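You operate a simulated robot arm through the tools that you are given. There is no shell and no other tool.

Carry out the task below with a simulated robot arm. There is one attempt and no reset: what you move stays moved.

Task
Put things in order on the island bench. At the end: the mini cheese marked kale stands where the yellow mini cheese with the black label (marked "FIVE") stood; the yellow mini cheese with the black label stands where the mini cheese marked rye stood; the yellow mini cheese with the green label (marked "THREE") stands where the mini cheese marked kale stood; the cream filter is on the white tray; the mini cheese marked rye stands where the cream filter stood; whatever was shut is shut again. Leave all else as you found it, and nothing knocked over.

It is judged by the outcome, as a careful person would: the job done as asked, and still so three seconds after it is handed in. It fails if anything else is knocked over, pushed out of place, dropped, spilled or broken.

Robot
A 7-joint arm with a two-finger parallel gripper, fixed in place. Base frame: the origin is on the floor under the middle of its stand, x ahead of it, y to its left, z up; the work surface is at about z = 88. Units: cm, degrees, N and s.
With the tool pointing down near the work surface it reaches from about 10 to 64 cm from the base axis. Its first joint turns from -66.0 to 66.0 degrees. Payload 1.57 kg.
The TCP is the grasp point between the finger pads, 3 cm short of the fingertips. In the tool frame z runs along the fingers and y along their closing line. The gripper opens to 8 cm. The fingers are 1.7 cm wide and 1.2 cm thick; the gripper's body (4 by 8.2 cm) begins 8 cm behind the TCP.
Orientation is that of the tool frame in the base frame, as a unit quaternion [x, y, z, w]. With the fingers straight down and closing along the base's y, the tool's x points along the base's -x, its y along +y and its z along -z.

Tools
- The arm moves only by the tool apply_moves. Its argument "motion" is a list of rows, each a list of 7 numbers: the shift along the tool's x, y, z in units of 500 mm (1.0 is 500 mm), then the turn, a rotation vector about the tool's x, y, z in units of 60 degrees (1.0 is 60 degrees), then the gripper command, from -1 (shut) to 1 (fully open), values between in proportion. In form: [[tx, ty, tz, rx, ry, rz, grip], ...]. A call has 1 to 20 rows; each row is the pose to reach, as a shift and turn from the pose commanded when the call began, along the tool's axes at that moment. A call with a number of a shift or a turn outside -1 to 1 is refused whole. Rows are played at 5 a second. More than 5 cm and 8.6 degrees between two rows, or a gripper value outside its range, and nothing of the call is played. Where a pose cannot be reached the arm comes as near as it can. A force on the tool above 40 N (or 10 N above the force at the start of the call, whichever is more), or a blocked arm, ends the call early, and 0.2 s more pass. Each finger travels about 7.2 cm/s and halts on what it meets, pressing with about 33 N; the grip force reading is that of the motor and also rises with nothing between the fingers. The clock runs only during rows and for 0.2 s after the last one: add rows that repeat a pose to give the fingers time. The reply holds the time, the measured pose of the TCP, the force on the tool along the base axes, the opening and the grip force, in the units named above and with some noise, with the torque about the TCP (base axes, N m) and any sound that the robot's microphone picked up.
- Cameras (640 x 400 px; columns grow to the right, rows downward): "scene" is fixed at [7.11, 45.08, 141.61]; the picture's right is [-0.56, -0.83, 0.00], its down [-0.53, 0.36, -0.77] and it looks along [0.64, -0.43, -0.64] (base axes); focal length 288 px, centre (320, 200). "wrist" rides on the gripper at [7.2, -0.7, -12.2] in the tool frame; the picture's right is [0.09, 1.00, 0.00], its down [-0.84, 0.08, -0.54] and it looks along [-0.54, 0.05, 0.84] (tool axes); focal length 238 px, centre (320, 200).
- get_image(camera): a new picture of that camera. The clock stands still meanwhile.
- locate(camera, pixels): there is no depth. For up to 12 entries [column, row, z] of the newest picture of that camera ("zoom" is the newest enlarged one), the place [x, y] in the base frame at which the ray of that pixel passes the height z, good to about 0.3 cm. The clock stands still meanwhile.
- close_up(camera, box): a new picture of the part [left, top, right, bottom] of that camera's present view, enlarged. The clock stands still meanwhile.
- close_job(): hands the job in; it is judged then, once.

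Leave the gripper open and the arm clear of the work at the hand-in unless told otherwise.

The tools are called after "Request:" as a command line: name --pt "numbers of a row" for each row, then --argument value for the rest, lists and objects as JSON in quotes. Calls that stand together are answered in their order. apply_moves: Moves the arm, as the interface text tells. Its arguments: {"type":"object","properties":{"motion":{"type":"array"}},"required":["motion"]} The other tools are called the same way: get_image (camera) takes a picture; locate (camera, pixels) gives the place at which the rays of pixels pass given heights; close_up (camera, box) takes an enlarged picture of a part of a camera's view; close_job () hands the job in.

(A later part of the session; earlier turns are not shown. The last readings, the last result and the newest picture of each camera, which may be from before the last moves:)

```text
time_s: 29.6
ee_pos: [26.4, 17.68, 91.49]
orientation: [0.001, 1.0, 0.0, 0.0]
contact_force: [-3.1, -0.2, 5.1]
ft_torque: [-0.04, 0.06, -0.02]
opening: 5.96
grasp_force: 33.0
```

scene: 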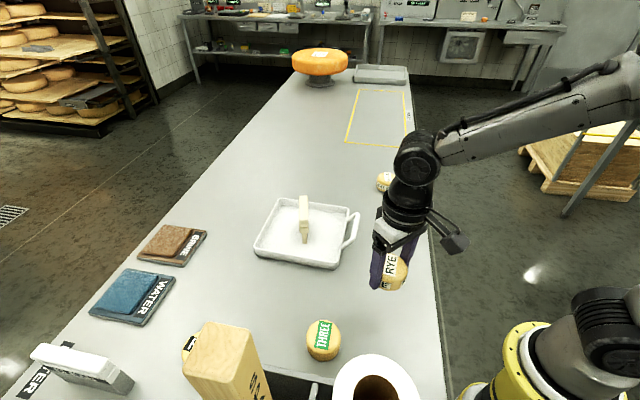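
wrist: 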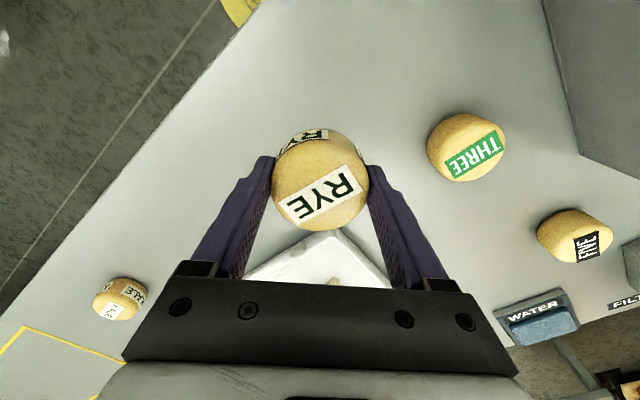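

Contact is felt (≈5 N), TCP at (26.4, 17.7). I release gently.

Request:
apply_moves --pt "0 0 0 0 0 0 0.52" --pt "0 0 0 0 0 0 0.6" --pt "0 0 0 0 0 0 0.8" --pt "0 0 0 0 0 0 1" --pt "0 0 0 0 0 0 1"

Request:
get_image --camera "wrist"

Request:
close_up --camera "scene" --box '[330, 220, 450, 330]'

```text
time_s: 30.8
ee_pos: [26.3, 17.7, 91.48]
orientation: [0.001, 1.0, 0.0, 0.0]
contact_force: [0.6, -0.1, 0.5]
ft_torque: [-0.01, -0.03, 0.0]
opening: 8.0
grasp_force: 0.0
```

```text
taken
```

wrist: 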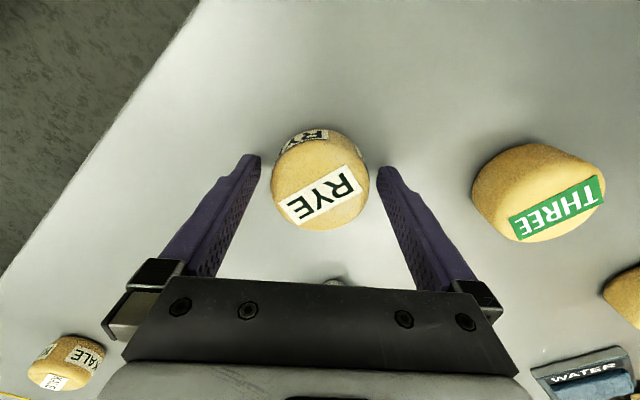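

```text
3.64 times, centred on (390, 275) of scene
```

zoom: 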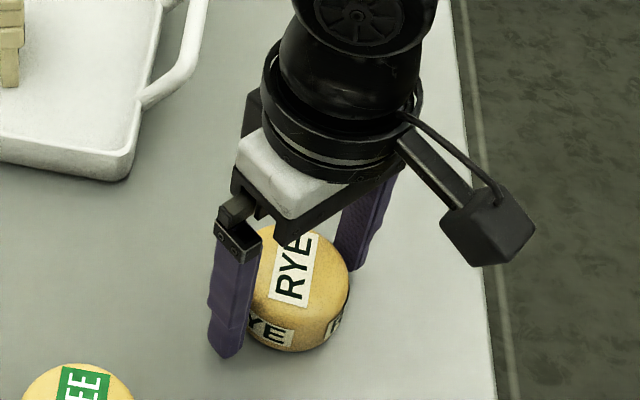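

Rye stands at the filter's old place. I raise the gripper straight up 17 cm and look toward FIVE.

Request:
apply_moves --pt "0 0 -0.02 0 0 0 1" --pt "0 0 -0.07 0 0 0 1" --pt "0 0 -0.14 0 0 0 1" --pt "0 0 -0.21 0 0 0 1" --pt "0 0 -0.28 0 0 0 1" --pt "0 0 -0.34 0 0 0 1" --pt "0 0 -0.34 0 0 0 1"

Request:
get_image --camera "wrist"

Request:
get_image --camera "scene"

```text
time_s: 32.4
ee_pos: [26.32, 17.49, 108.61]
orientation: [0.001, 1.0, 0.0, -0.001]
contact_force: [0.3, -0.4, -0.3]
ft_torque: [0.06, 0.0, 0.03]
opening: 8.02
grasp_force: 0.0
```

```text
taken
```

wrist: 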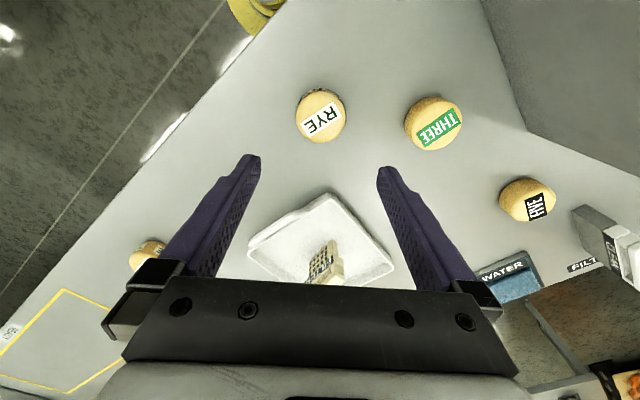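

```text
taken
```

scene: 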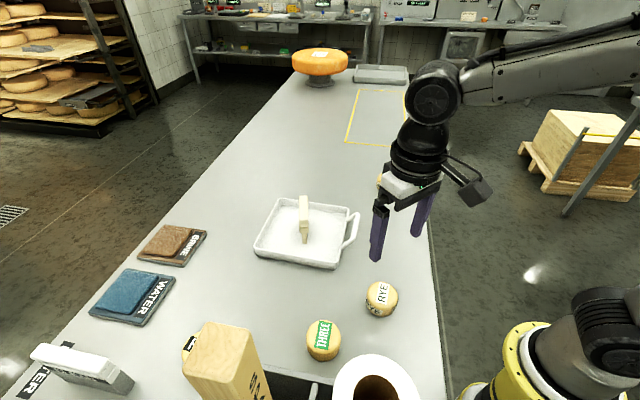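

I locate FIVE, the organiser corner and the CLEAN holder's near corner from this view.

Request:
locate --camera "wrist" --pixels '[[530, 201, 92], [537, 206, 92], [500, 190, 90], [527, 130, 88], [573, 208, 88], [600, 256, 88], [475, 262, 88], [433, 126, 92], [440, 128, 92], [404, 115, 90], [321, 120, 92], [150, 253, 92]]'

Request:
close_up --camera "wrist" --box '[470, 110, 640, 270]'

```text
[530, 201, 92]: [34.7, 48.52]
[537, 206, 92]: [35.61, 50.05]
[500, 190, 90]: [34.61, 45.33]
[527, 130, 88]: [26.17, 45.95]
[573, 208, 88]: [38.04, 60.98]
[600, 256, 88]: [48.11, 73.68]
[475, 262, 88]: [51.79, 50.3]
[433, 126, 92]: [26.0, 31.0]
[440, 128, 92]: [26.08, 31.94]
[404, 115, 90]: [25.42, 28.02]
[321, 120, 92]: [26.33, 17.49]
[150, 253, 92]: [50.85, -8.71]
```

```text
2.50 times, centred on (555, 190) of wrist
```

zoom: 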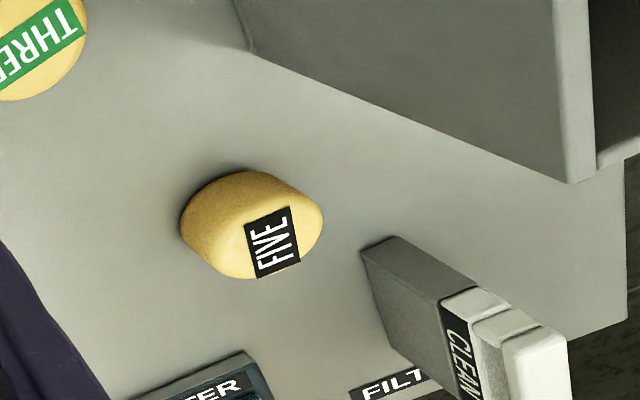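

The path is clear at this height. I move to above FIVE (35.3, 48) while turning −53° so that the camera side points back toward the base.

Request:
apply_moves --pt "-0.018 0.061 0 0 0 -0.088 1" --pt "-0.036 0.122 0 0 0 -0.177 1" --pt "-0.053 0.182 0 0 0 -0.265 1" --pt "-0.071 0.243 0 0 0 -0.353 1" --pt "-0.089 0.304 0 0 0 -0.441 1" --pt "-0.107 0.365 0 0 0 -0.53 1" --pt "-0.125 0.426 0 0 0 -0.618 1" --pt "-0.142 0.486 0 0 0 -0.706 1" --pt "-0.16 0.547 0 0 0 -0.795 1" --pt "-0.178 0.608 0 0 0 -0.883 1" --pt "-0.178 0.608 0 0 0 -0.883 1"

Request:
get_image --camera "wrist"

Request:
get_image --camera "scene"

```text
time_s: 34.8
ee_pos: [35.4, 48.08, 108.68]
orientation: [-0.446, 0.895, 0.0, 0.0]
contact_force: [0.5, 0.4, -0.6]
ft_torque: [0.0, -0.01, -0.03]
opening: 8.01
grasp_force: 0.2
```

```text
taken
```

wrist: 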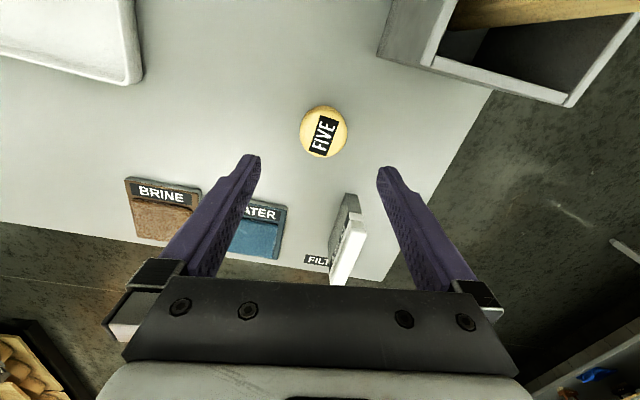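

```text
taken
```

scene: 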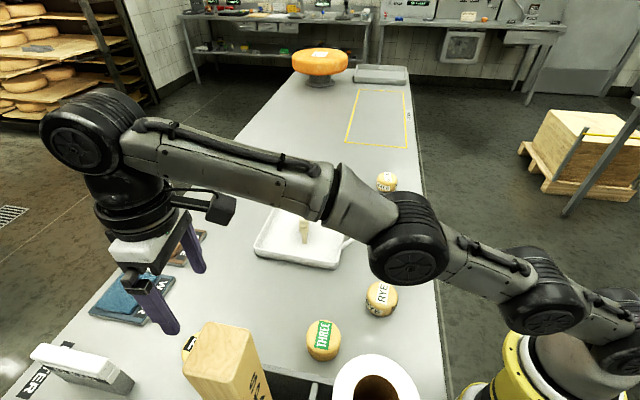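

FIVE is under the gripper at (323, 131) in the wrist view. I zoom in for an exact centre.

Request:
close_up --camera "wrist" --box '[273, 86, 373, 176]'

```text
4.44 times, centred on (323, 131) of wrist
```

zoom: 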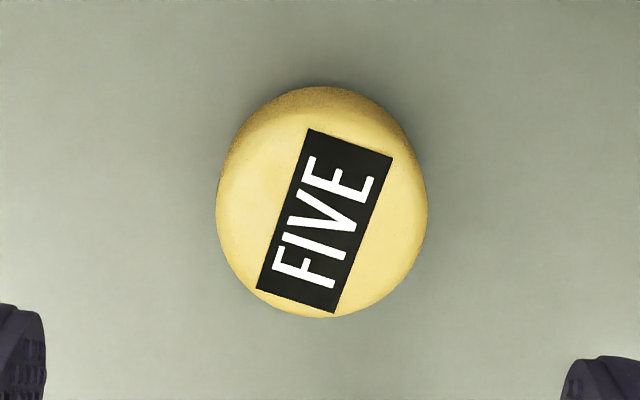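

Request:
locate --camera "zoom" --pixels '[[324, 222, 92], [324, 222, 92], [324, 222, 93], [215, 205, 90], [428, 205, 90], [320, 318, 91.5], [320, 87, 89.5], [322, 210, 91], [322, 210, 91]]'

```text
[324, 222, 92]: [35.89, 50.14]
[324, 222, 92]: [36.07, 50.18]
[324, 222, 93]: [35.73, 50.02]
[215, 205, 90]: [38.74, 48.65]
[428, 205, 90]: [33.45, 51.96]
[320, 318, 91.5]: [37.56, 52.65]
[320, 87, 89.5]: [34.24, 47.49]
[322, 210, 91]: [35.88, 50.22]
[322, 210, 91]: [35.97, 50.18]
```

FIVE's centre ≈ (36.0, 50.2), about 2 cm farther out than I stand. I shift over it and descend part-way to TCP z ≈ 98.7 to verify.

Request:
apply_moves --pt "-0.021 0.008 0 0 0 0 1" --pt "-0.0422 0.0156 0 0 0 0 1" --pt "-0.0422 0.0156 0.05 0 0 0 1" --pt "-0.0422 0.0156 0.1 0 0 0 1" --pt "-0.0422 0.0156 0.15 0 0 0 1" --pt "-0.0422 0.0156 0.2 0 0 0 1" --pt "-0.0422 0.0156 0.2 0 0 0 1"

Request:
get_image --camera "wrist"

Request:
get_image --camera "scene"

```text
time_s: 36.4
ee_pos: [35.87, 50.09, 98.51]
orientation: [-0.445, 0.896, 0.0, 0.0]
contact_force: [-0.3, 0.4, 0.0]
ft_torque: [-0.04, 0.02, 0.01]
opening: 8.0
grasp_force: 0.2
out of reach, approached as far as the arm can: row 1, 2, 3
```

```text
taken
```

wrist: 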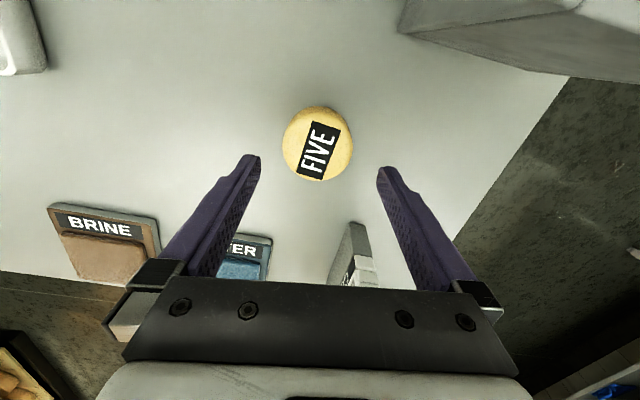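

```text
taken
```

scene: 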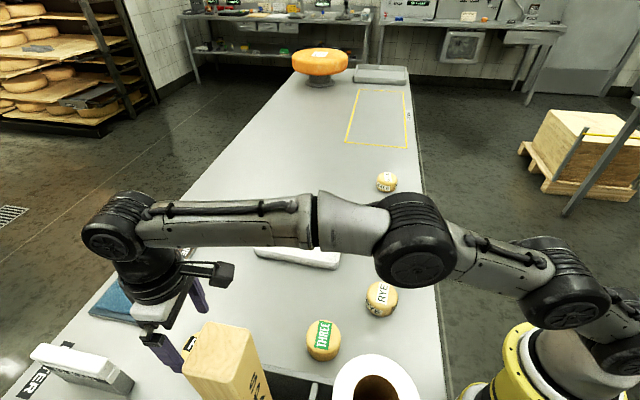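

Label centre at (318, 150) nearly matches the expected (321, 152) for a centred grip. The arm clears block and organiser. I descend the remaining 7 cm.

Request:
apply_moves --pt "0 -0.003 0.03 0 0 0 1" --pt "0 -0.003 0.06 0 0 0 1" --pt "0 -0.003 0.09 0 0 0 1" --pt "0 -0.003 0.115 0 0 0 1" --pt "0 -0.003 0.13 0 0 0 1" --pt "0 -0.003 0.1404 0 0 0 1" --pt "0 -0.003 0.1404 0 0 0 1"

Request:
get_image --camera "wrist"

Request:
get_image --camera "scene"

```text
time_s: 38.0
ee_pos: [36.13, 50.12, 91.54]
orientation: [-0.445, 0.895, -0.001, 0.0]
contact_force: [0.1, -0.1, -0.1]
ft_torque: [-0.02, 0.0, -0.02]
opening: 8.0
grasp_force: 0.1
```

```text
taken
```

wrist: 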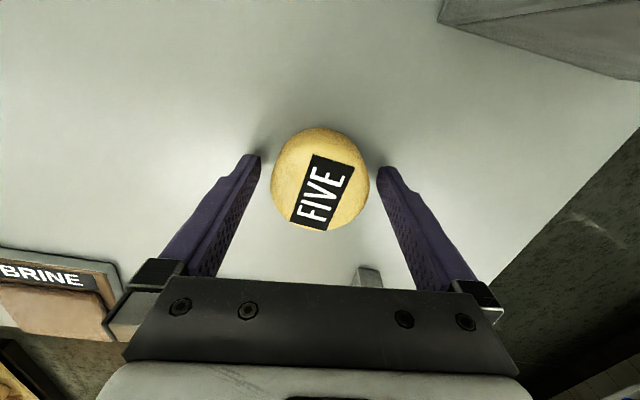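

```text
taken
```

scene: 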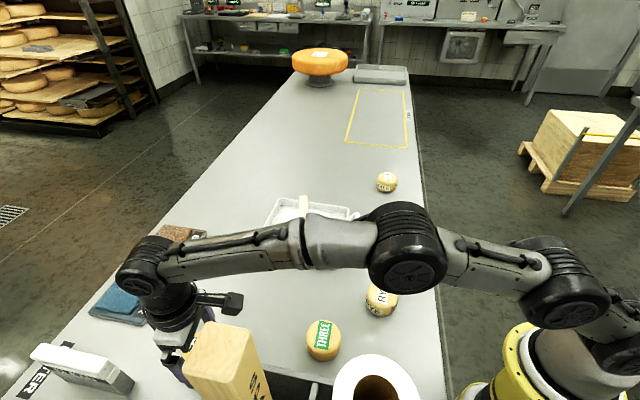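

FIVE is centred between the fingers (silhouette 271–369). I close.

Request:
apply_moves --pt "0 0 0 0 0 0 0.3" --pt "0 0 0 0 0 0 -1" --pt "0 0 0 0 0 0 -1" --pt "0 0 0 0 0 0 -1"

Request:
get_image --camera "wrist"

```text
time_s: 39.0
ee_pos: [35.93, 50.25, 91.47]
orientation: [-0.445, 0.895, 0.0, 0.0]
contact_force: [-0.2, -0.9, 0.6]
ft_torque: [0.06, 0.02, -0.04]
opening: 5.93
grasp_force: 32.7
```

```text
taken
```

wrist: 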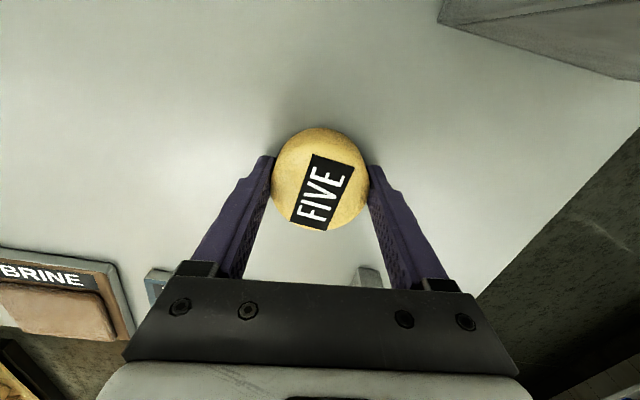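

FIVE is held. I lift it 8 cm, then bring it inward to (34, 36) while rising further and turning back.

Request:
apply_moves --pt "0 0 -0.02 0 0 0 -1" --pt "0 0 -0.06 0 0 0 -1" --pt "0 0 -0.11 0 0 0 -1" --pt "0 0 -0.16 0 0 0 -1" --pt "0.02 -0.011 -0.165 0 0 0.02 -1" --pt "0.06 -0.033 -0.185 0 0 0.1 -1" --pt "0.11 -0.06 -0.21 0 0 0.18 -1" --pt "0.16 -0.088 -0.235 0 0 0.26 -1" --pt "0.21 -0.115 -0.265 0 0 0.34 -1" --pt "0.2492 -0.1367 -0.286 0 0 0.417 -1" --pt "0.2492 -0.1367 -0.286 0 0 0.417 -1"

Request:
get_image --camera "wrist"

Request:
get_image --camera "scene"

```text
time_s: 41.4
ee_pos: [33.92, 35.98, 105.79]
orientation: [-0.241, 0.97, 0.0, -0.001]
contact_force: [0.8, 0.0, -1.9]
ft_torque: [0.01, 0.0, 0.0]
opening: 5.89
grasp_force: 32.3
```

```text
taken
```

wrist: 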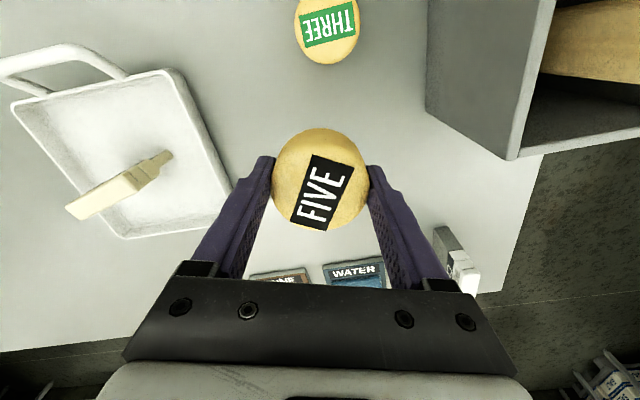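

```text
taken
```

scene: 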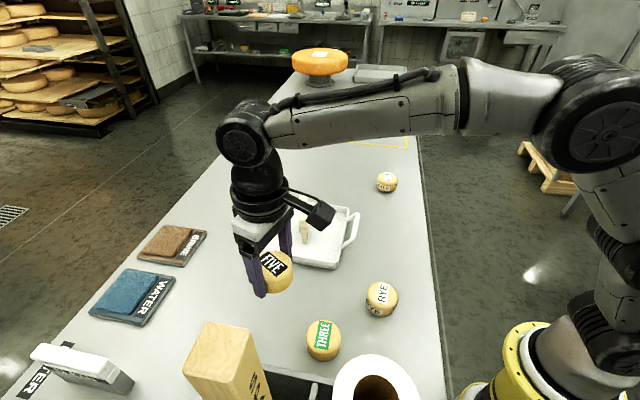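

FIVE is secure, all else undisturbed. I carry it to above rye's old place (41.6, −0.8).

Request:
apply_moves --pt "0.0104 -0.036 0 0 0 0.02 -1" --pt "0.0278 -0.0963 0 0 0 0.06 -1" --pt "0.0452 -0.1564 0 0 0 0.1 -1" --pt "0.0626 -0.2166 0 0 0 0.14 -1" --pt "0.08 -0.2768 0 0 0 0.18 -1" --pt "0.0974 -0.337 0 0 0 0.22 -1" --pt "0.1147 -0.3971 0 0 0 0.26 -1" --pt "0.1321 -0.4573 0 0 0 0.3 -1" --pt "0.1495 -0.5175 0 0 0 0.34 -1" --pt "0.1669 -0.5776 0.01 0 0 0.38 -1" --pt "0.1843 -0.6378 0.03 0 0 0.42 -1" --pt "0.1982 -0.686 0.05 0 0 0.45 -1" --pt "0.2086 -0.722 0.08 0 0 0.465 -1" --pt "0.2086 -0.722 0.08 0 0 0.465 -1"

Request:
get_image --camera "wrist"

Request:
get_image --camera "scene"

```text
time_s: 44.4
ee_pos: [41.75, -1.0, 101.83]
orientation: [0.0, 1.0, 0.0, 0.0]
contact_force: [-0.5, -0.9, -1.0]
ft_torque: [-0.01, -0.01, 0.01]
opening: 5.89
grasp_force: 33.0
```

```text
taken
```

wrist: 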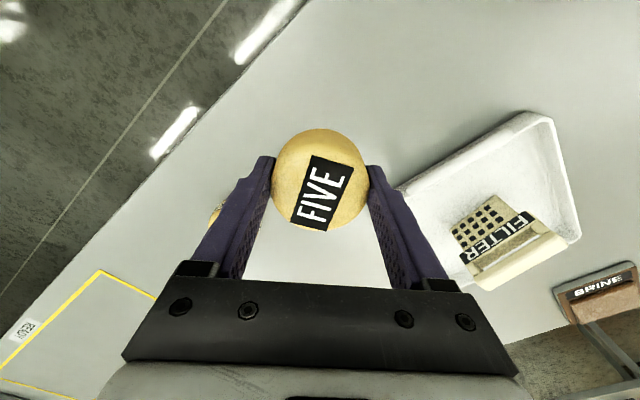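

```text
taken
```

scene: 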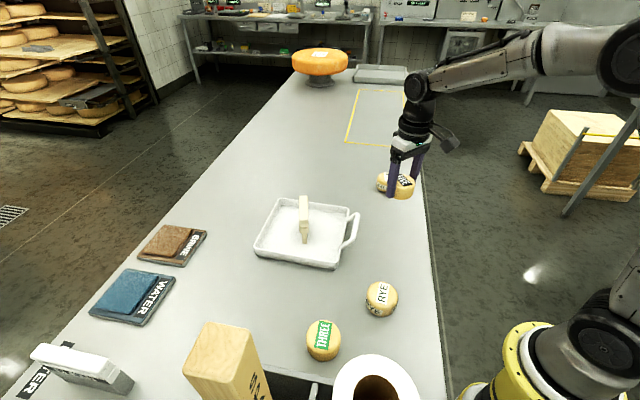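

FIVE hangs over rye's old place. I lower it 10.3 cm, slowing at the end.

Request:
apply_moves --pt "0 0 0.04 0 0 0 -1" --pt "0 0 0.09 0 0 0 -1" --pt "0 0 0.135 0 0 0 -1" --pt "0 0 0.17 0 0 0 -1" --pt "0 0 0.188 0 0 0 -1" --pt "0 0 0.196 0 0 0 -1" --pt "0 0 0.201 0 0 0 -1" --pt "0 0 0.204 0 0 0 -1" --pt "0 0 0.204 0 0 0 -1"

```text
time_s: 46.4
ee_pos: [41.56, -0.72, 91.7]
orientation: [0.0, 1.0, 0.0, 0.0]
contact_force: [0.2, -0.5, -0.9]
ft_torque: [-0.04, 0.0, -0.02]
opening: 5.89
grasp_force: 32.4
```

No contact yet; I go 1–2 mm lower.

Request:
apply_moves --pt "0 0 0.001 0 0 0 -1" --pt "0 0 0.002 0 0 0 -1" --pt "0 0 0.002 0 0 0 -1"

```text
time_s: 47.2
ee_pos: [41.68, -0.81, 91.58]
orientation: [0.001, 1.0, 0.0, 0.001]
contact_force: [-0.1, -1.0, -0.9]
ft_torque: [0.01, -0.02, 0.01]
opening: 5.91
grasp_force: 33.1
```

Request:
apply_moves --pt "0 0 0.001 0 0 0 -1" --pt "0 0 0.002 0 0 0 -1" --pt "0 0 0.002 0 0 0 -1"

```text
time_s: 48.0
ee_pos: [41.58, -0.78, 91.47]
orientation: [0.0, 1.0, -0.001, 0.0]
contact_force: [-1.3, -0.8, -0.2]
ft_torque: [0.03, 0.0, -0.01]
opening: 5.88
grasp_force: 33.2
```

Contact is just beginning (force z −0.2); a last half-millimetre, then release gently.

Request:
apply_moves --pt "0 0 0.001 0 0 0 -1" --pt "0 0 0.001 0 0 0 -1" --pt "0 0 0.001 0 0 0 0.5" --pt "0 0 0.001 0 0 0 0.6" --pt "0 0 0.001 0 0 0 0.8" --pt "0 0 0.001 0 0 0 1" --pt "0 0 0.001 0 0 0 1"

Request:
get_image --camera "wrist"

Request:
close_up --camera "scene" --box '[340, 160, 440, 250]'

```text
time_s: 49.6
ee_pos: [41.5, -0.76, 91.55]
orientation: [0.0, 1.0, 0.0, 0.0]
contact_force: [-0.3, 0.4, 0.8]
ft_torque: [0.01, 0.0, -0.02]
opening: 8.0
grasp_force: 0.0
```

```text
taken
```

wrist: 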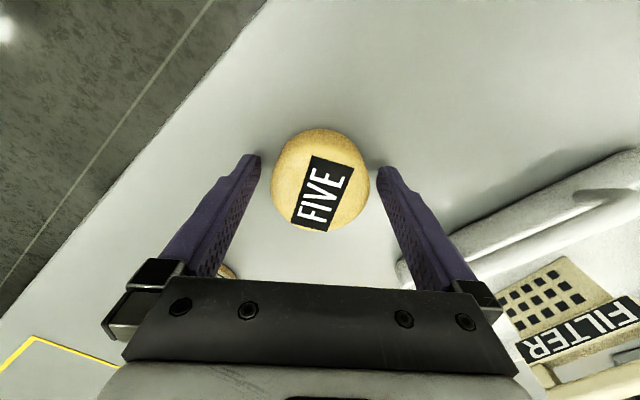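

```text
4.44 times, centred on (390, 205) of scene
```

zoom: 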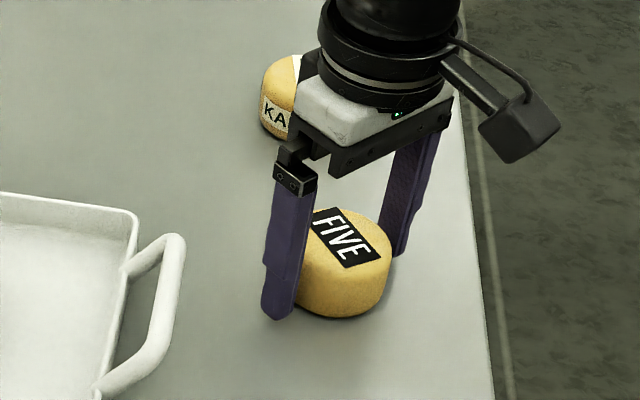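

FIVE stands exactly where rye stood. I rise 13 cm and move above kale (~(52.8, −10)).

Request:
apply_moves --pt "0 0 -0.02 0 0 0 1" --pt "0 0 -0.07 0 0 0 1" --pt "0 0 -0.14 0 0 0 1" --pt "0 0 -0.21 0 0 0 1" --pt "0 0 -0.26 0 0 0 1" --pt "-0.044 -0.037 -0.26 0 0 0 1" --pt "-0.089 -0.074 -0.26 0 0 0 1" --pt "-0.133 -0.11 -0.26 0 0 0 1" --pt "-0.178 -0.147 -0.26 0 0 0 1" --pt "-0.222 -0.184 -0.26 0 0 0 1" --pt "-0.222 -0.184 -0.26 0 0 0 1"

Request:
get_image --camera "wrist"

Request:
get_image --camera "scene"

```text
time_s: 52.0
ee_pos: [52.64, -9.99, 104.21]
orientation: [-0.001, 1.0, 0.0, -0.001]
contact_force: [-0.5, 1.2, 0.0]
ft_torque: [0.0, -0.02, 0.01]
opening: 7.99
grasp_force: 0.0
```

```text
taken
```

wrist: 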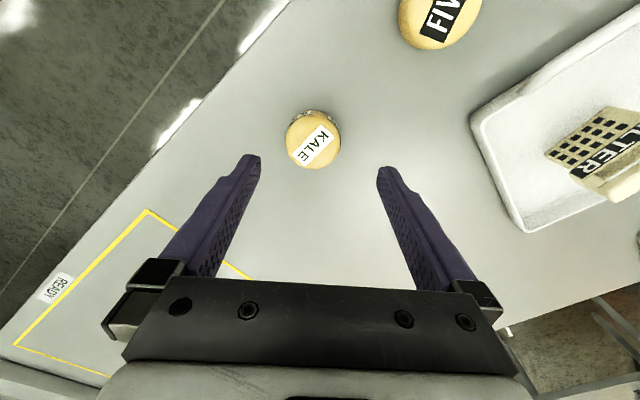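

```text
taken
```

scene: 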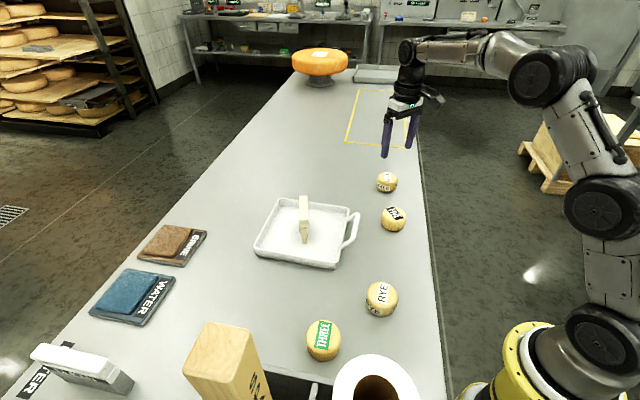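

Kale shows at (313, 139) in the wrist view. I zoom in and locate its centre.

Request:
close_up --camera "wrist" --box '[263, 94, 363, 184]'

```text
4.44 times, centred on (313, 139) of wrist
```

zoom: 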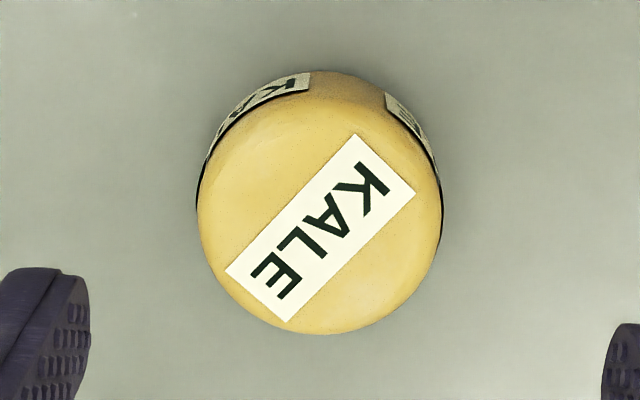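

Request:
locate --camera "zoom" --pixels '[[321, 229.5, 92], [321, 229.5, 92], [321, 229.5, 92], [196, 205, 90], [444, 205, 90], [320, 335, 91.5], [320, 70, 89.5], [320, 70, 90]]'

Request:
locate --camera "scene" --pixels '[[388, 178, 92], [387, 192.5, 88]]'

```text
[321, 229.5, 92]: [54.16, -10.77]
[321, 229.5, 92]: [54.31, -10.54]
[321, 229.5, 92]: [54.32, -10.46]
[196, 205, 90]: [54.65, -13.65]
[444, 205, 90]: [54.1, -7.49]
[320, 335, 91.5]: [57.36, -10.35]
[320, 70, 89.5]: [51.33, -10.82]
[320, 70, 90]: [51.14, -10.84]
```

```text
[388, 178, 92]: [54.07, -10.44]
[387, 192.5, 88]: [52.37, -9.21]
```

Kale's centre ≈ (54.3, −10.55). I shift over it and descend to TCP z ≈ 91.6.

Request:
apply_moves --pt "-0.03 -0.011 0.03 0 0 0 1" --pt "-0.03 -0.011 0.08 0 0 0 1" --pt "-0.03 -0.011 0.13 0 0 0 1" --pt "-0.03 -0.011 0.18 0 0 0 1" --pt "-0.03 -0.011 0.215 0 0 0 1" --pt "-0.03 -0.011 0.24 0 0 0 1" --pt "-0.03 -0.011 0.258 0 0 0 1" --pt "-0.03 -0.011 0.258 0 0 0 1"

Request:
get_image --camera "wrist"

```text
time_s: 53.8
ee_pos: [54.2, -10.54, 91.44]
orientation: [-0.001, 1.0, 0.0, 0.001]
contact_force: [0.3, -0.3, 0.2]
ft_torque: [0.0, 0.01, -0.01]
opening: 7.97
grasp_force: 0.0
```

```text
taken
```

wrist: 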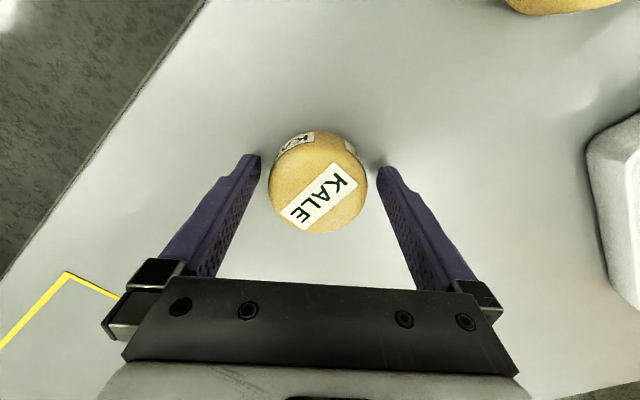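

Kale's silhouette spans 268–367, a hair left; I nudge 0.15 cm and close.

Request:
apply_moves --pt "-0.002 -0.003 0 0 0 0 1" --pt "-0.002 -0.003 0 0 0 0 1" --pt "-0.002 -0.003 0 0 0 0 0.3" --pt "-0.002 -0.003 0 0 0 0 -1" --pt "-0.002 -0.003 0 0 0 0 -1" --pt "-0.002 -0.003 0 0 0 0 -1"

Request:
get_image --camera "wrist"

```text
time_s: 55.2
ee_pos: [54.22, -10.6, 91.53]
orientation: [0.001, 1.0, 0.0, 0.0]
contact_force: [0.5, 0.5, -0.3]
ft_torque: [-0.02, 0.02, -0.03]
opening: 5.9
grasp_force: 33.2
```

```text
taken
```

wrist: 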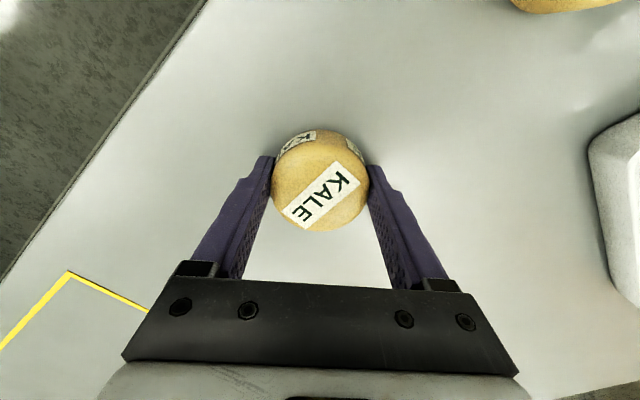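

Kale is held. I lift it 14 cm.

Request:
apply_moves --pt "0 0 -0.02 0 0 0 -1" --pt "0 0 -0.07 0 0 0 -1" --pt "0 0 -0.13 0 0 0 -1" --pt "0 0 -0.19 0 0 0 -1" --pt "0 0 -0.25 0 0 0 -1" --pt "0 0 -0.287 0 0 0 -1" --pt "0 0 -0.287 0 0 0 -1"

```text
time_s: 56.8
ee_pos: [54.32, -10.51, 105.95]
orientation: [0.0, 1.0, 0.0, 0.001]
contact_force: [-0.1, 0.2, -0.8]
ft_torque: [0.02, 0.0, 0.01]
opening: 5.92
grasp_force: 33.1
```

Lifted to z ≈ 106, grip steady. I carry it to the waypoint (34, 36), well above everything on the bench.

Request:
apply_moves --pt "0.014 0.032 0 0 0 -0.015 -1" --pt "0.043 0.098 0 0 0 -0.05 -1" --pt "0.073 0.167 0 0 0 -0.083 -1" --pt "0.102 0.233 0 0 0 -0.116 -1" --pt "0.131 0.3 0 0 0 -0.15 -1" --pt "0.16 0.367 0 0 0 -0.183 -1" --pt "0.189 0.433 0 0 0 -0.216 -1" --pt "0.218 0.5 0 0 0 -0.25 -1" --pt "0.247 0.567 0 0 0 -0.282 -1" --pt "0.276 0.633 0 0 0 -0.315 -1" --pt "0.305 0.7 0 0 0 -0.348 -1" --pt "0.334 0.766 0 0 0 -0.382 -1" --pt "0.363 0.832 0 0 0 -0.415 -1" --pt "0.39 0.894 0 0 0 -0.445 -1" --pt "0.4074 0.9336 0 0 0 -0.465 -1" --pt "0.4074 0.9336 0 0 0 -0.465 -1"

Request:
get_image --camera "wrist"

Request:
get_image --camera "scene"

```text
time_s: 60.2
ee_pos: [33.96, 36.13, 106.02]
orientation: [-0.242, 0.97, 0.0, 0.0]
contact_force: [0.5, -0.5, -1.2]
ft_torque: [-0.01, -0.02, 0.03]
opening: 5.92
grasp_force: 33.8
```

```text
taken
```

wrist: 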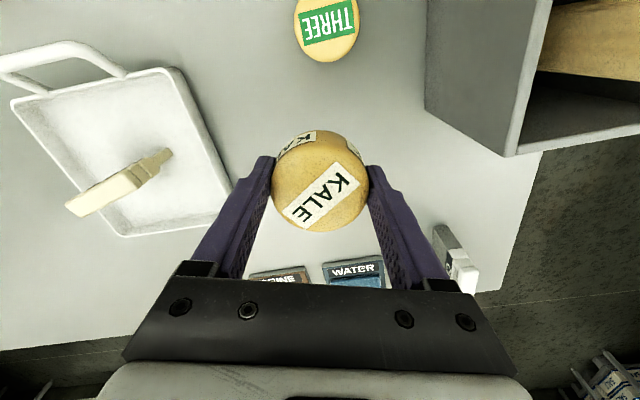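

```text
taken
```

scene: 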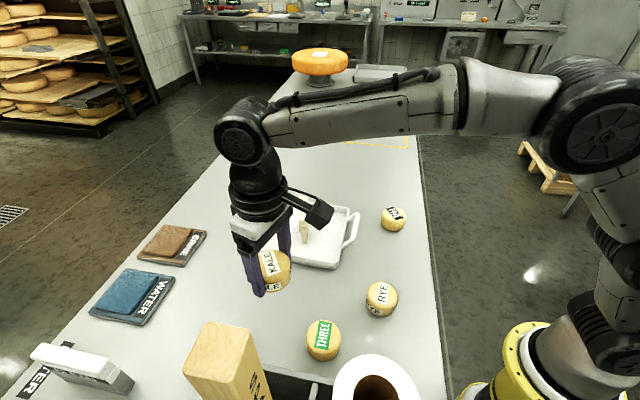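

Everything looks right. Now I go to above FIVE's old place (36.06, 50.06), descending to z ≈ 99.7 on the way, on the reverse of the earlier path.

Request:
apply_moves --pt "-0.02 0.027 0.015 0 0 -0.05 -1" --pt "-0.055 0.075 0.042 0 0 -0.137 -1" --pt "-0.09 0.123 0.07 0 0 -0.224 -1" --pt "-0.125 0.171 0.096 0 0 -0.311 -1" --pt "-0.155 0.212 0.116 0 0 -0.385 -1" --pt "-0.168 0.2293 0.126 0 0 -0.417 -1" --pt "-0.168 0.2293 0.126 0 0 -0.417 -1"

Request:
get_image --camera "wrist"

Request:
get_image --camera "scene"

```text
time_s: 61.8
ee_pos: [35.91, 50.14, 99.55]
orientation: [-0.446, 0.895, 0.0, 0.0]
contact_force: [-0.1, -0.7, -1.6]
ft_torque: [0.0, -0.04, 0.0]
opening: 5.94
grasp_force: 32.8
```

```text
taken
```

wrist: 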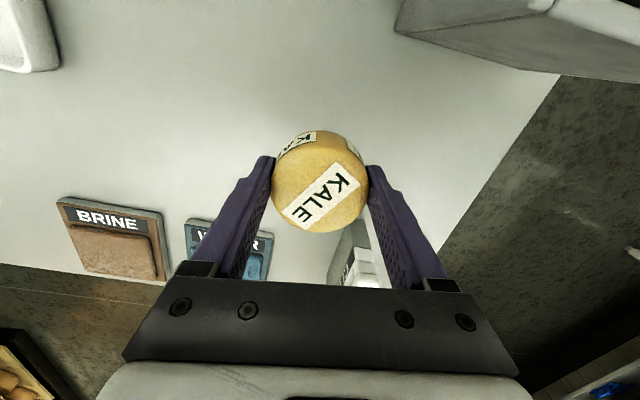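

```text
taken
```

scene: 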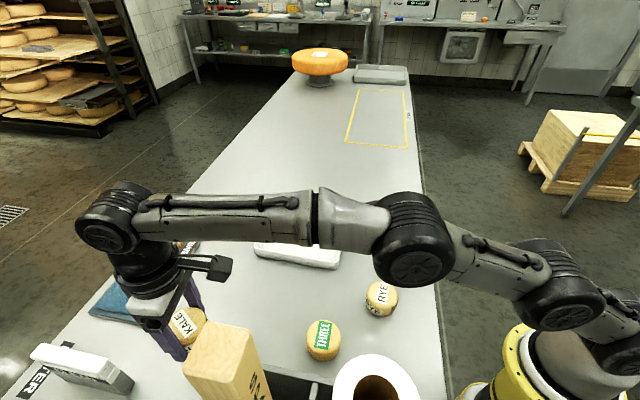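

I lower kale onto FIVE's old place, slowing near the bench.

Request:
apply_moves --pt "0 0 0.04 0 0 0 -1" --pt "0 0 0.085 0 0 0 -1" --pt "0 0 0.12 0 0 0 -1" --pt "0 0 0.14 0 0 0 -1" --pt "0 0 0.15 0 0 0 -1" --pt "0 0 0.156 0 0 0 -1" --pt "0 0 0.159 0 0 0 -1" --pt "0 0 0.159 0 0 0 -1"

```text
time_s: 63.6
ee_pos: [36.06, 50.11, 91.6]
orientation: [-0.445, 0.896, -0.001, 0.0]
contact_force: [-0.1, -0.2, -0.9]
ft_torque: [0.0, -0.02, 0.0]
opening: 5.93
grasp_force: 33.2
```

No contact yet; another 1–2 mm.

Request:
apply_moves --pt "0 0 0.001 0 0 0 -1" --pt "0 0 0.002 0 0 0 -1" --pt "0 0 0.003 0 0 0 -1" --pt "0 0 0.003 0 0 0 -1"

```text
time_s: 64.6
ee_pos: [35.86, 50.22, 91.55]
orientation: [-0.445, 0.895, 0.001, -0.001]
contact_force: [0.0, -0.1, -0.3]
ft_torque: [0.0, 0.05, -0.03]
opening: 5.9
grasp_force: 33.2
```

Contact is starting; one more half-millimetre, then a gentle release.

Request:
apply_moves --pt "0 0 0.001 0 0 0 -1" --pt "0 0 0.0015 0 0 0 -1" --pt "0 0 0.0015 0 0 0 -1"

```text
time_s: 65.4
ee_pos: [35.99, 50.13, 91.53]
orientation: [-0.445, 0.895, 0.001, 0.0]
contact_force: [-2.3, -2.2, 7.7]
ft_torque: [-0.16, 0.08, -0.04]
opening: 5.95
grasp_force: 32.4
```

Contact of about 8 N: kale sits on the bench. Gentle release.

Request:
apply_moves --pt "0 0 -0.0005 0 0 0 0.5" --pt "0 0 -0.0005 0 0 0 0.6" --pt "0 0 -0.0005 0 0 0 0.8" --pt "0 0 -0.0005 0 0 0 1" --pt "0 0 -0.0005 0 0 0 1"

Request:
get_image --camera "wrist"

Request:
get_image --camera "scene"

```text
time_s: 66.6
ee_pos: [35.87, 50.08, 91.51]
orientation: [-0.445, 0.896, 0.0, 0.001]
contact_force: [0.1, -0.1, -0.1]
ft_torque: [-0.01, 0.03, 0.03]
opening: 8.02
grasp_force: 0.2
```

```text
taken
```

wrist: 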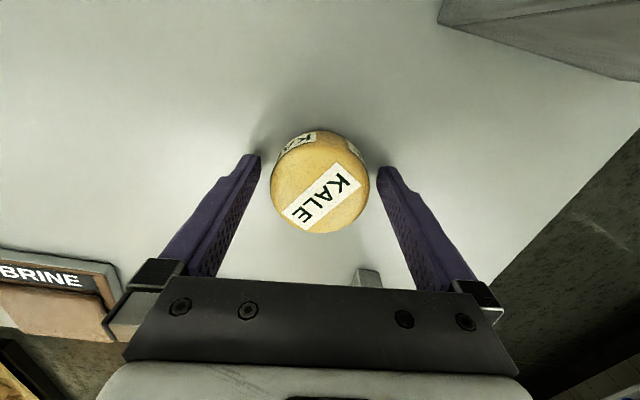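

```text
taken
```

scene: 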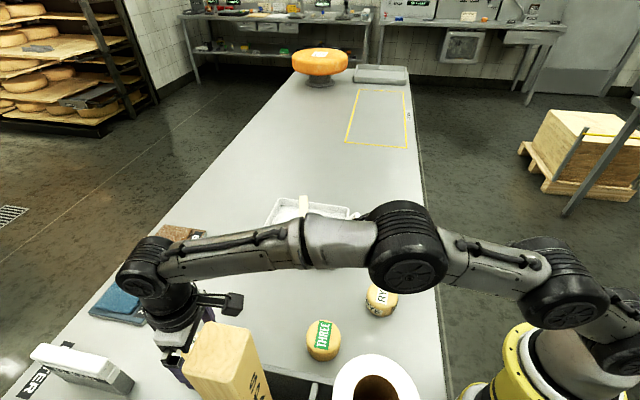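

Kale stands where FIVE stood. I rise straight up and go back to the waypoint (34, 36) at z ≈ 106.

Request:
apply_moves --pt "0 0 -0.02 0 0 0 1" --pt "0 0 -0.06 0 0 0 1" --pt "0 0 -0.11 0 0 0 1" --pt "0 0 -0.16 0 0 0 1" --pt "0.02 -0.011 -0.165 0 0 0.02 1" --pt "0.06 -0.033 -0.185 0 0 0.1 1" --pt "0.11 -0.06 -0.21 0 0 0.18 1" --pt "0.16 -0.088 -0.235 0 0 0.26 1" --pt "0.21 -0.115 -0.265 0 0 0.34 1" --pt "0.2492 -0.1367 -0.289 0 0 0.417 1" --pt "0.2492 -0.1367 -0.289 0 0 0.417 1"

Request:
get_image --camera "wrist"

Request:
get_image --camera "scene"

```text
time_s: 69.0
ee_pos: [33.77, 35.89, 105.94]
orientation: [-0.241, 0.971, 0.0, 0.0]
contact_force: [-0.2, -0.7, 0.0]
ft_torque: [-0.01, -0.01, -0.01]
opening: 8.0
grasp_force: 0.1
```

```text
taken
```

wrist: 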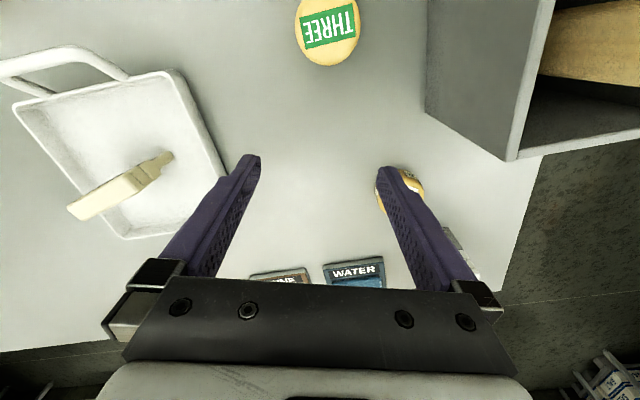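

```text
taken
```

scene: 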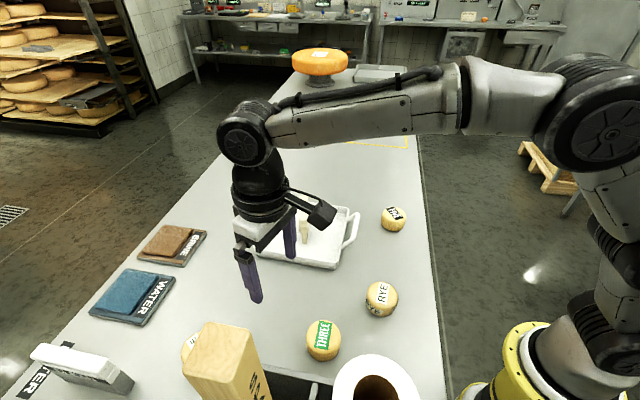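

Next, above THREE (≈ (26.1, 31.2)), keeping this orientation.

Request:
apply_moves --pt "0.04 -0.002 0 0 0 0 1" --pt "0.09 -0.005 0 0 0 0 1" --pt "0.14 -0.008 0 0 0 0 1" --pt "0.1846 -0.011 0.02 0 0 0 1" --pt "0.1846 -0.011 0.02 0 0 0 1"

Request:
get_image --camera "wrist"

Request:
get_image --camera "scene"

```text
time_s: 70.2
ee_pos: [25.96, 31.2, 105.0]
orientation: [-0.241, 0.971, 0.0, 0.0]
contact_force: [-0.5, 0.4, 0.2]
ft_torque: [-0.01, -0.01, 0.0]
opening: 7.98
grasp_force: 0.1
```

```text
taken
```

wrist: 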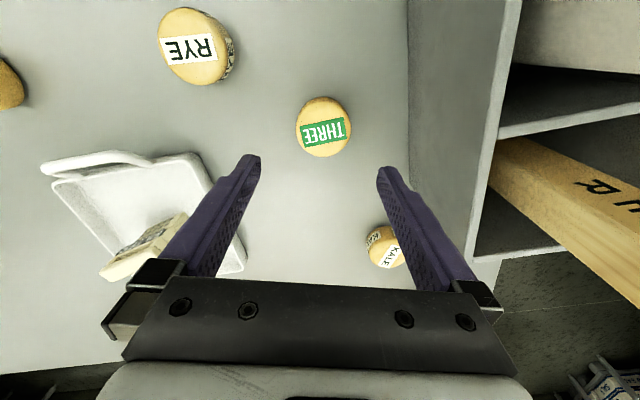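

```text
taken
```

scene: 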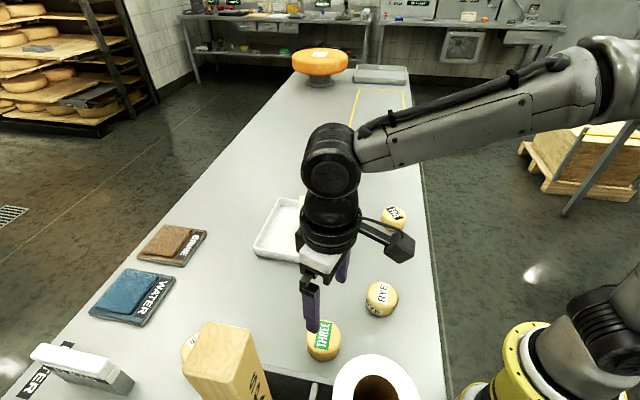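

Request:
close_up --camera "wrist" --box '[273, 82, 373, 172]'

```text
4.44 times, centred on (323, 127) of wrist
```

zoom: 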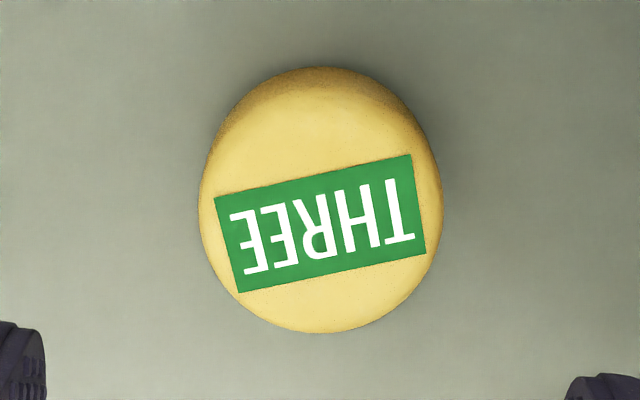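

Request:
locate --camera "zoom" --pixels '[[321.5, 225, 92], [321.5, 225, 92], [321.5, 225, 92], [198, 205, 90], [443, 205, 90], [320, 333, 91.5], [320, 66, 89.5], [320, 66, 89.5]]'

```text
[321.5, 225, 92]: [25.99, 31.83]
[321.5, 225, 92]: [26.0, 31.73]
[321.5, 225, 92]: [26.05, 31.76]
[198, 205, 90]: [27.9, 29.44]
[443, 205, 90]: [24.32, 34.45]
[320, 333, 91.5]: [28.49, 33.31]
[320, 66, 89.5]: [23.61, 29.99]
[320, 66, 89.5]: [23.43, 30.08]
```

THREE's centre ≈ (26.03, 31.8). I shift 0.6 cm and descend to TCP z ≈ 91.6.

Request:
apply_moves --pt "-0.0044 0.0113 0.03 0 0 0 1" --pt "-0.0044 0.0113 0.08 0 0 0 1" --pt "-0.0044 0.0113 0.13 0 0 0 1" --pt "-0.0044 0.0113 0.18 0 0 0 1" --pt "-0.0044 0.0113 0.22 0 0 0 1" --pt "-0.0044 0.0113 0.25 0 0 0 1" --pt "-0.0044 0.0113 0.2676 0 0 0 1" --pt "-0.0044 0.0113 0.2676 0 0 0 1"

Request:
get_image --camera "wrist"

Request:
get_image --camera "scene"

```text
time_s: 72.0
ee_pos: [25.87, 31.71, 91.35]
orientation: [-0.242, 0.97, 0.0, 0.0]
contact_force: [0.0, -0.6, 0.9]
ft_torque: [0.0, 0.01, 0.01]
opening: 8.01
grasp_force: 0.0
```

```text
taken
```

wrist: 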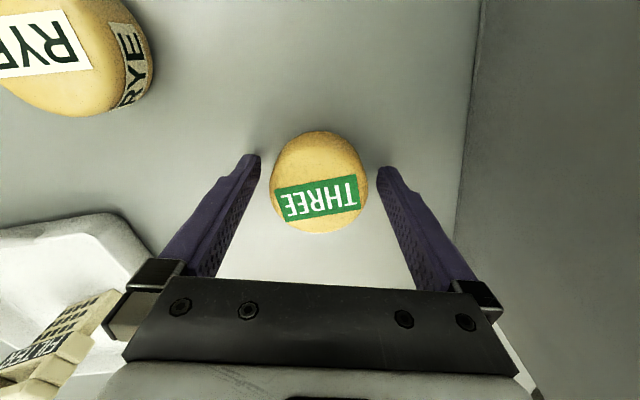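

```text
taken
```

scene: 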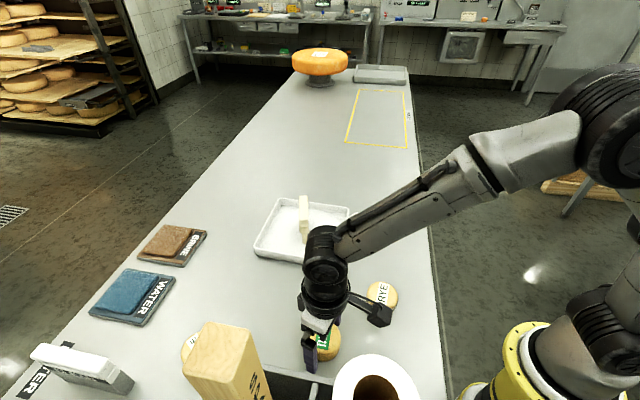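

Nearly centred (269–368, rows 131–235); a 1.5 mm nudge, then close.

Request:
apply_moves --pt "-0.003 -0.002 0 0 0 0 1" --pt "-0.003 -0.002 0 0 0 0 1" --pt "-0.003 -0.002 0 0 0 0 0.3" --pt "-0.003 -0.002 0 0 0 0 -1" --pt "-0.003 -0.002 0 0 0 0 -1" --pt "-0.003 -0.002 0 0 0 0 -1"

Request:
get_image --camera "wrist"

```text
time_s: 73.4
ee_pos: [26.1, 31.68, 91.51]
orientation: [-0.241, 0.971, 0.0, 0.0]
contact_force: [0.3, 0.2, -0.6]
ft_torque: [0.0, -0.09, 0.01]
opening: 5.95
grasp_force: 33.1
```

```text
taken
```

wrist: 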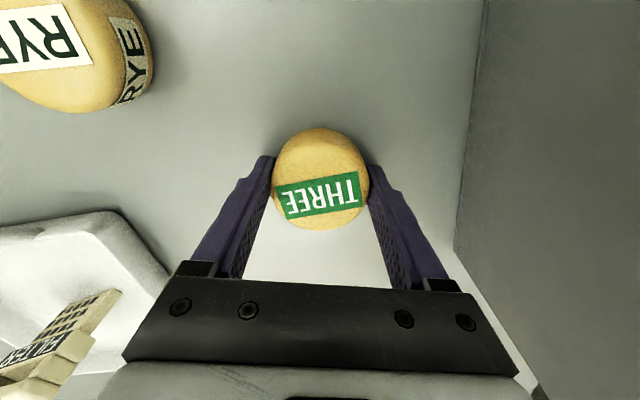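

THREE is held. I lift it 14.4 cm.

Request:
apply_moves --pt "0 0 -0.02 0 0 0 -1" --pt "0 0 -0.07 0 0 0 -1" --pt "0 0 -0.13 0 0 0 -1" --pt "0 0 -0.19 0 0 0 -1" --pt "0 0 -0.25 0 0 0 -1" --pt "0 0 -0.288 0 0 0 -1" --pt "0 0 -0.288 0 0 0 -1"

Request:
get_image --camera "scene"

```text
time_s: 75.0
ee_pos: [26.01, 31.93, 105.91]
orientation: [-0.241, 0.97, 0.0, 0.0]
contact_force: [-0.7, 0.1, -0.8]
ft_torque: [0.0, 0.01, 0.01]
opening: 5.93
grasp_force: 32.4
```

```text
taken
```

scene: 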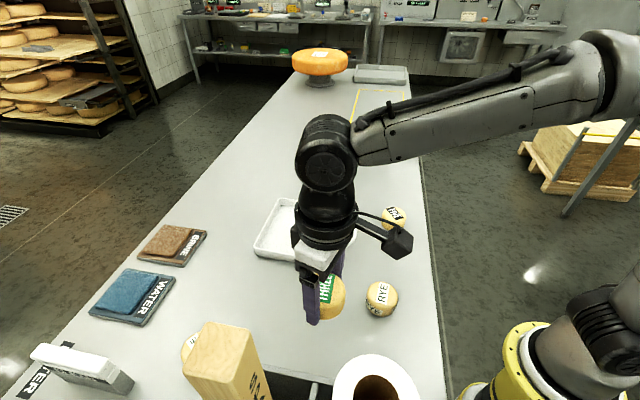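

Now I carry THREE 60 % of the way towards kale's old place.

Request:
apply_moves --pt "-0.003 -0.03 0 0 0 0.014 -1" --pt "-0.009 -0.095 0 0 0 0.043 -1" --pt "-0.0157 -0.16 0 0 0 0.073 -1" --pt "-0.022 -0.225 0 0 0 0.103 -1" --pt "-0.0285 -0.29 0 0 0 0.133 -1" --pt "-0.035 -0.355 0 0 0 0.163 -1" --pt "-0.0413 -0.42 0 0 0 0.193 -1" --pt "-0.0477 -0.485 0 0 0 0.223 -1" --pt "-0.0541 -0.55 0 0 0 0.253 -1" --pt "-0.0598 -0.6084 0 0 0 0.279 -1" --pt "-0.0598 -0.6084 0 0 0 0.279 -1"

```text
time_s: 77.4
ee_pos: [43.03, 6.17, 106.12]
orientation: [-0.097, 0.995, 0.0, 0.0]
contact_force: [-0.5, -0.8, -1.8]
ft_torque: [0.01, -0.02, 0.01]
opening: 5.91
grasp_force: 32.7
```

The rest of the way to above kale's old place (54.4, −10.7).

Request:
apply_moves --pt "-0.026 -0.063 0 0 0 0.031 -1" --pt "-0.052 -0.126 0 0 0 0.062 -1" --pt "-0.078 -0.188 0 0 0 0.093 -1" --pt "-0.103 -0.251 0.01 0 0 0.124 -1" --pt "-0.129 -0.314 0.03 0 0 0.155 -1" --pt "-0.148 -0.36 0.06 0 0 0.178 -1" --pt "-0.155 -0.3769 0.09 0 0 0.186 -1" --pt "-0.155 -0.3769 0.09 0 0 0.186 -1"

Request:
get_image --camera "wrist"

Request:
get_image --camera "scene"

```text
time_s: 79.2
ee_pos: [54.29, -10.78, 101.37]
orientation: [0.0, 1.0, -0.001, 0.001]
contact_force: [-0.6, 0.4, -1.7]
ft_torque: [-0.01, -0.01, -0.01]
opening: 5.93
grasp_force: 32.9
```

```text
taken
```

wrist: 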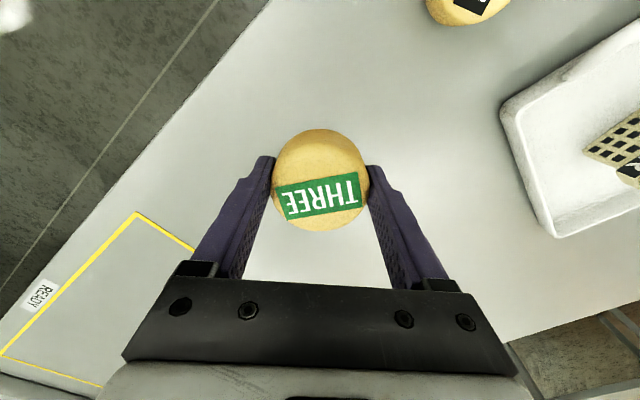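

```text
taken
```

scene: 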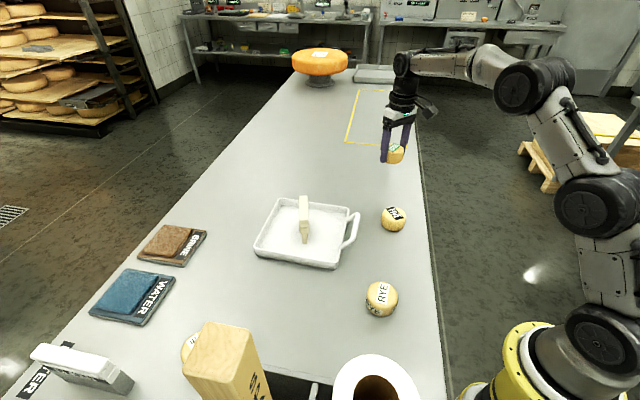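

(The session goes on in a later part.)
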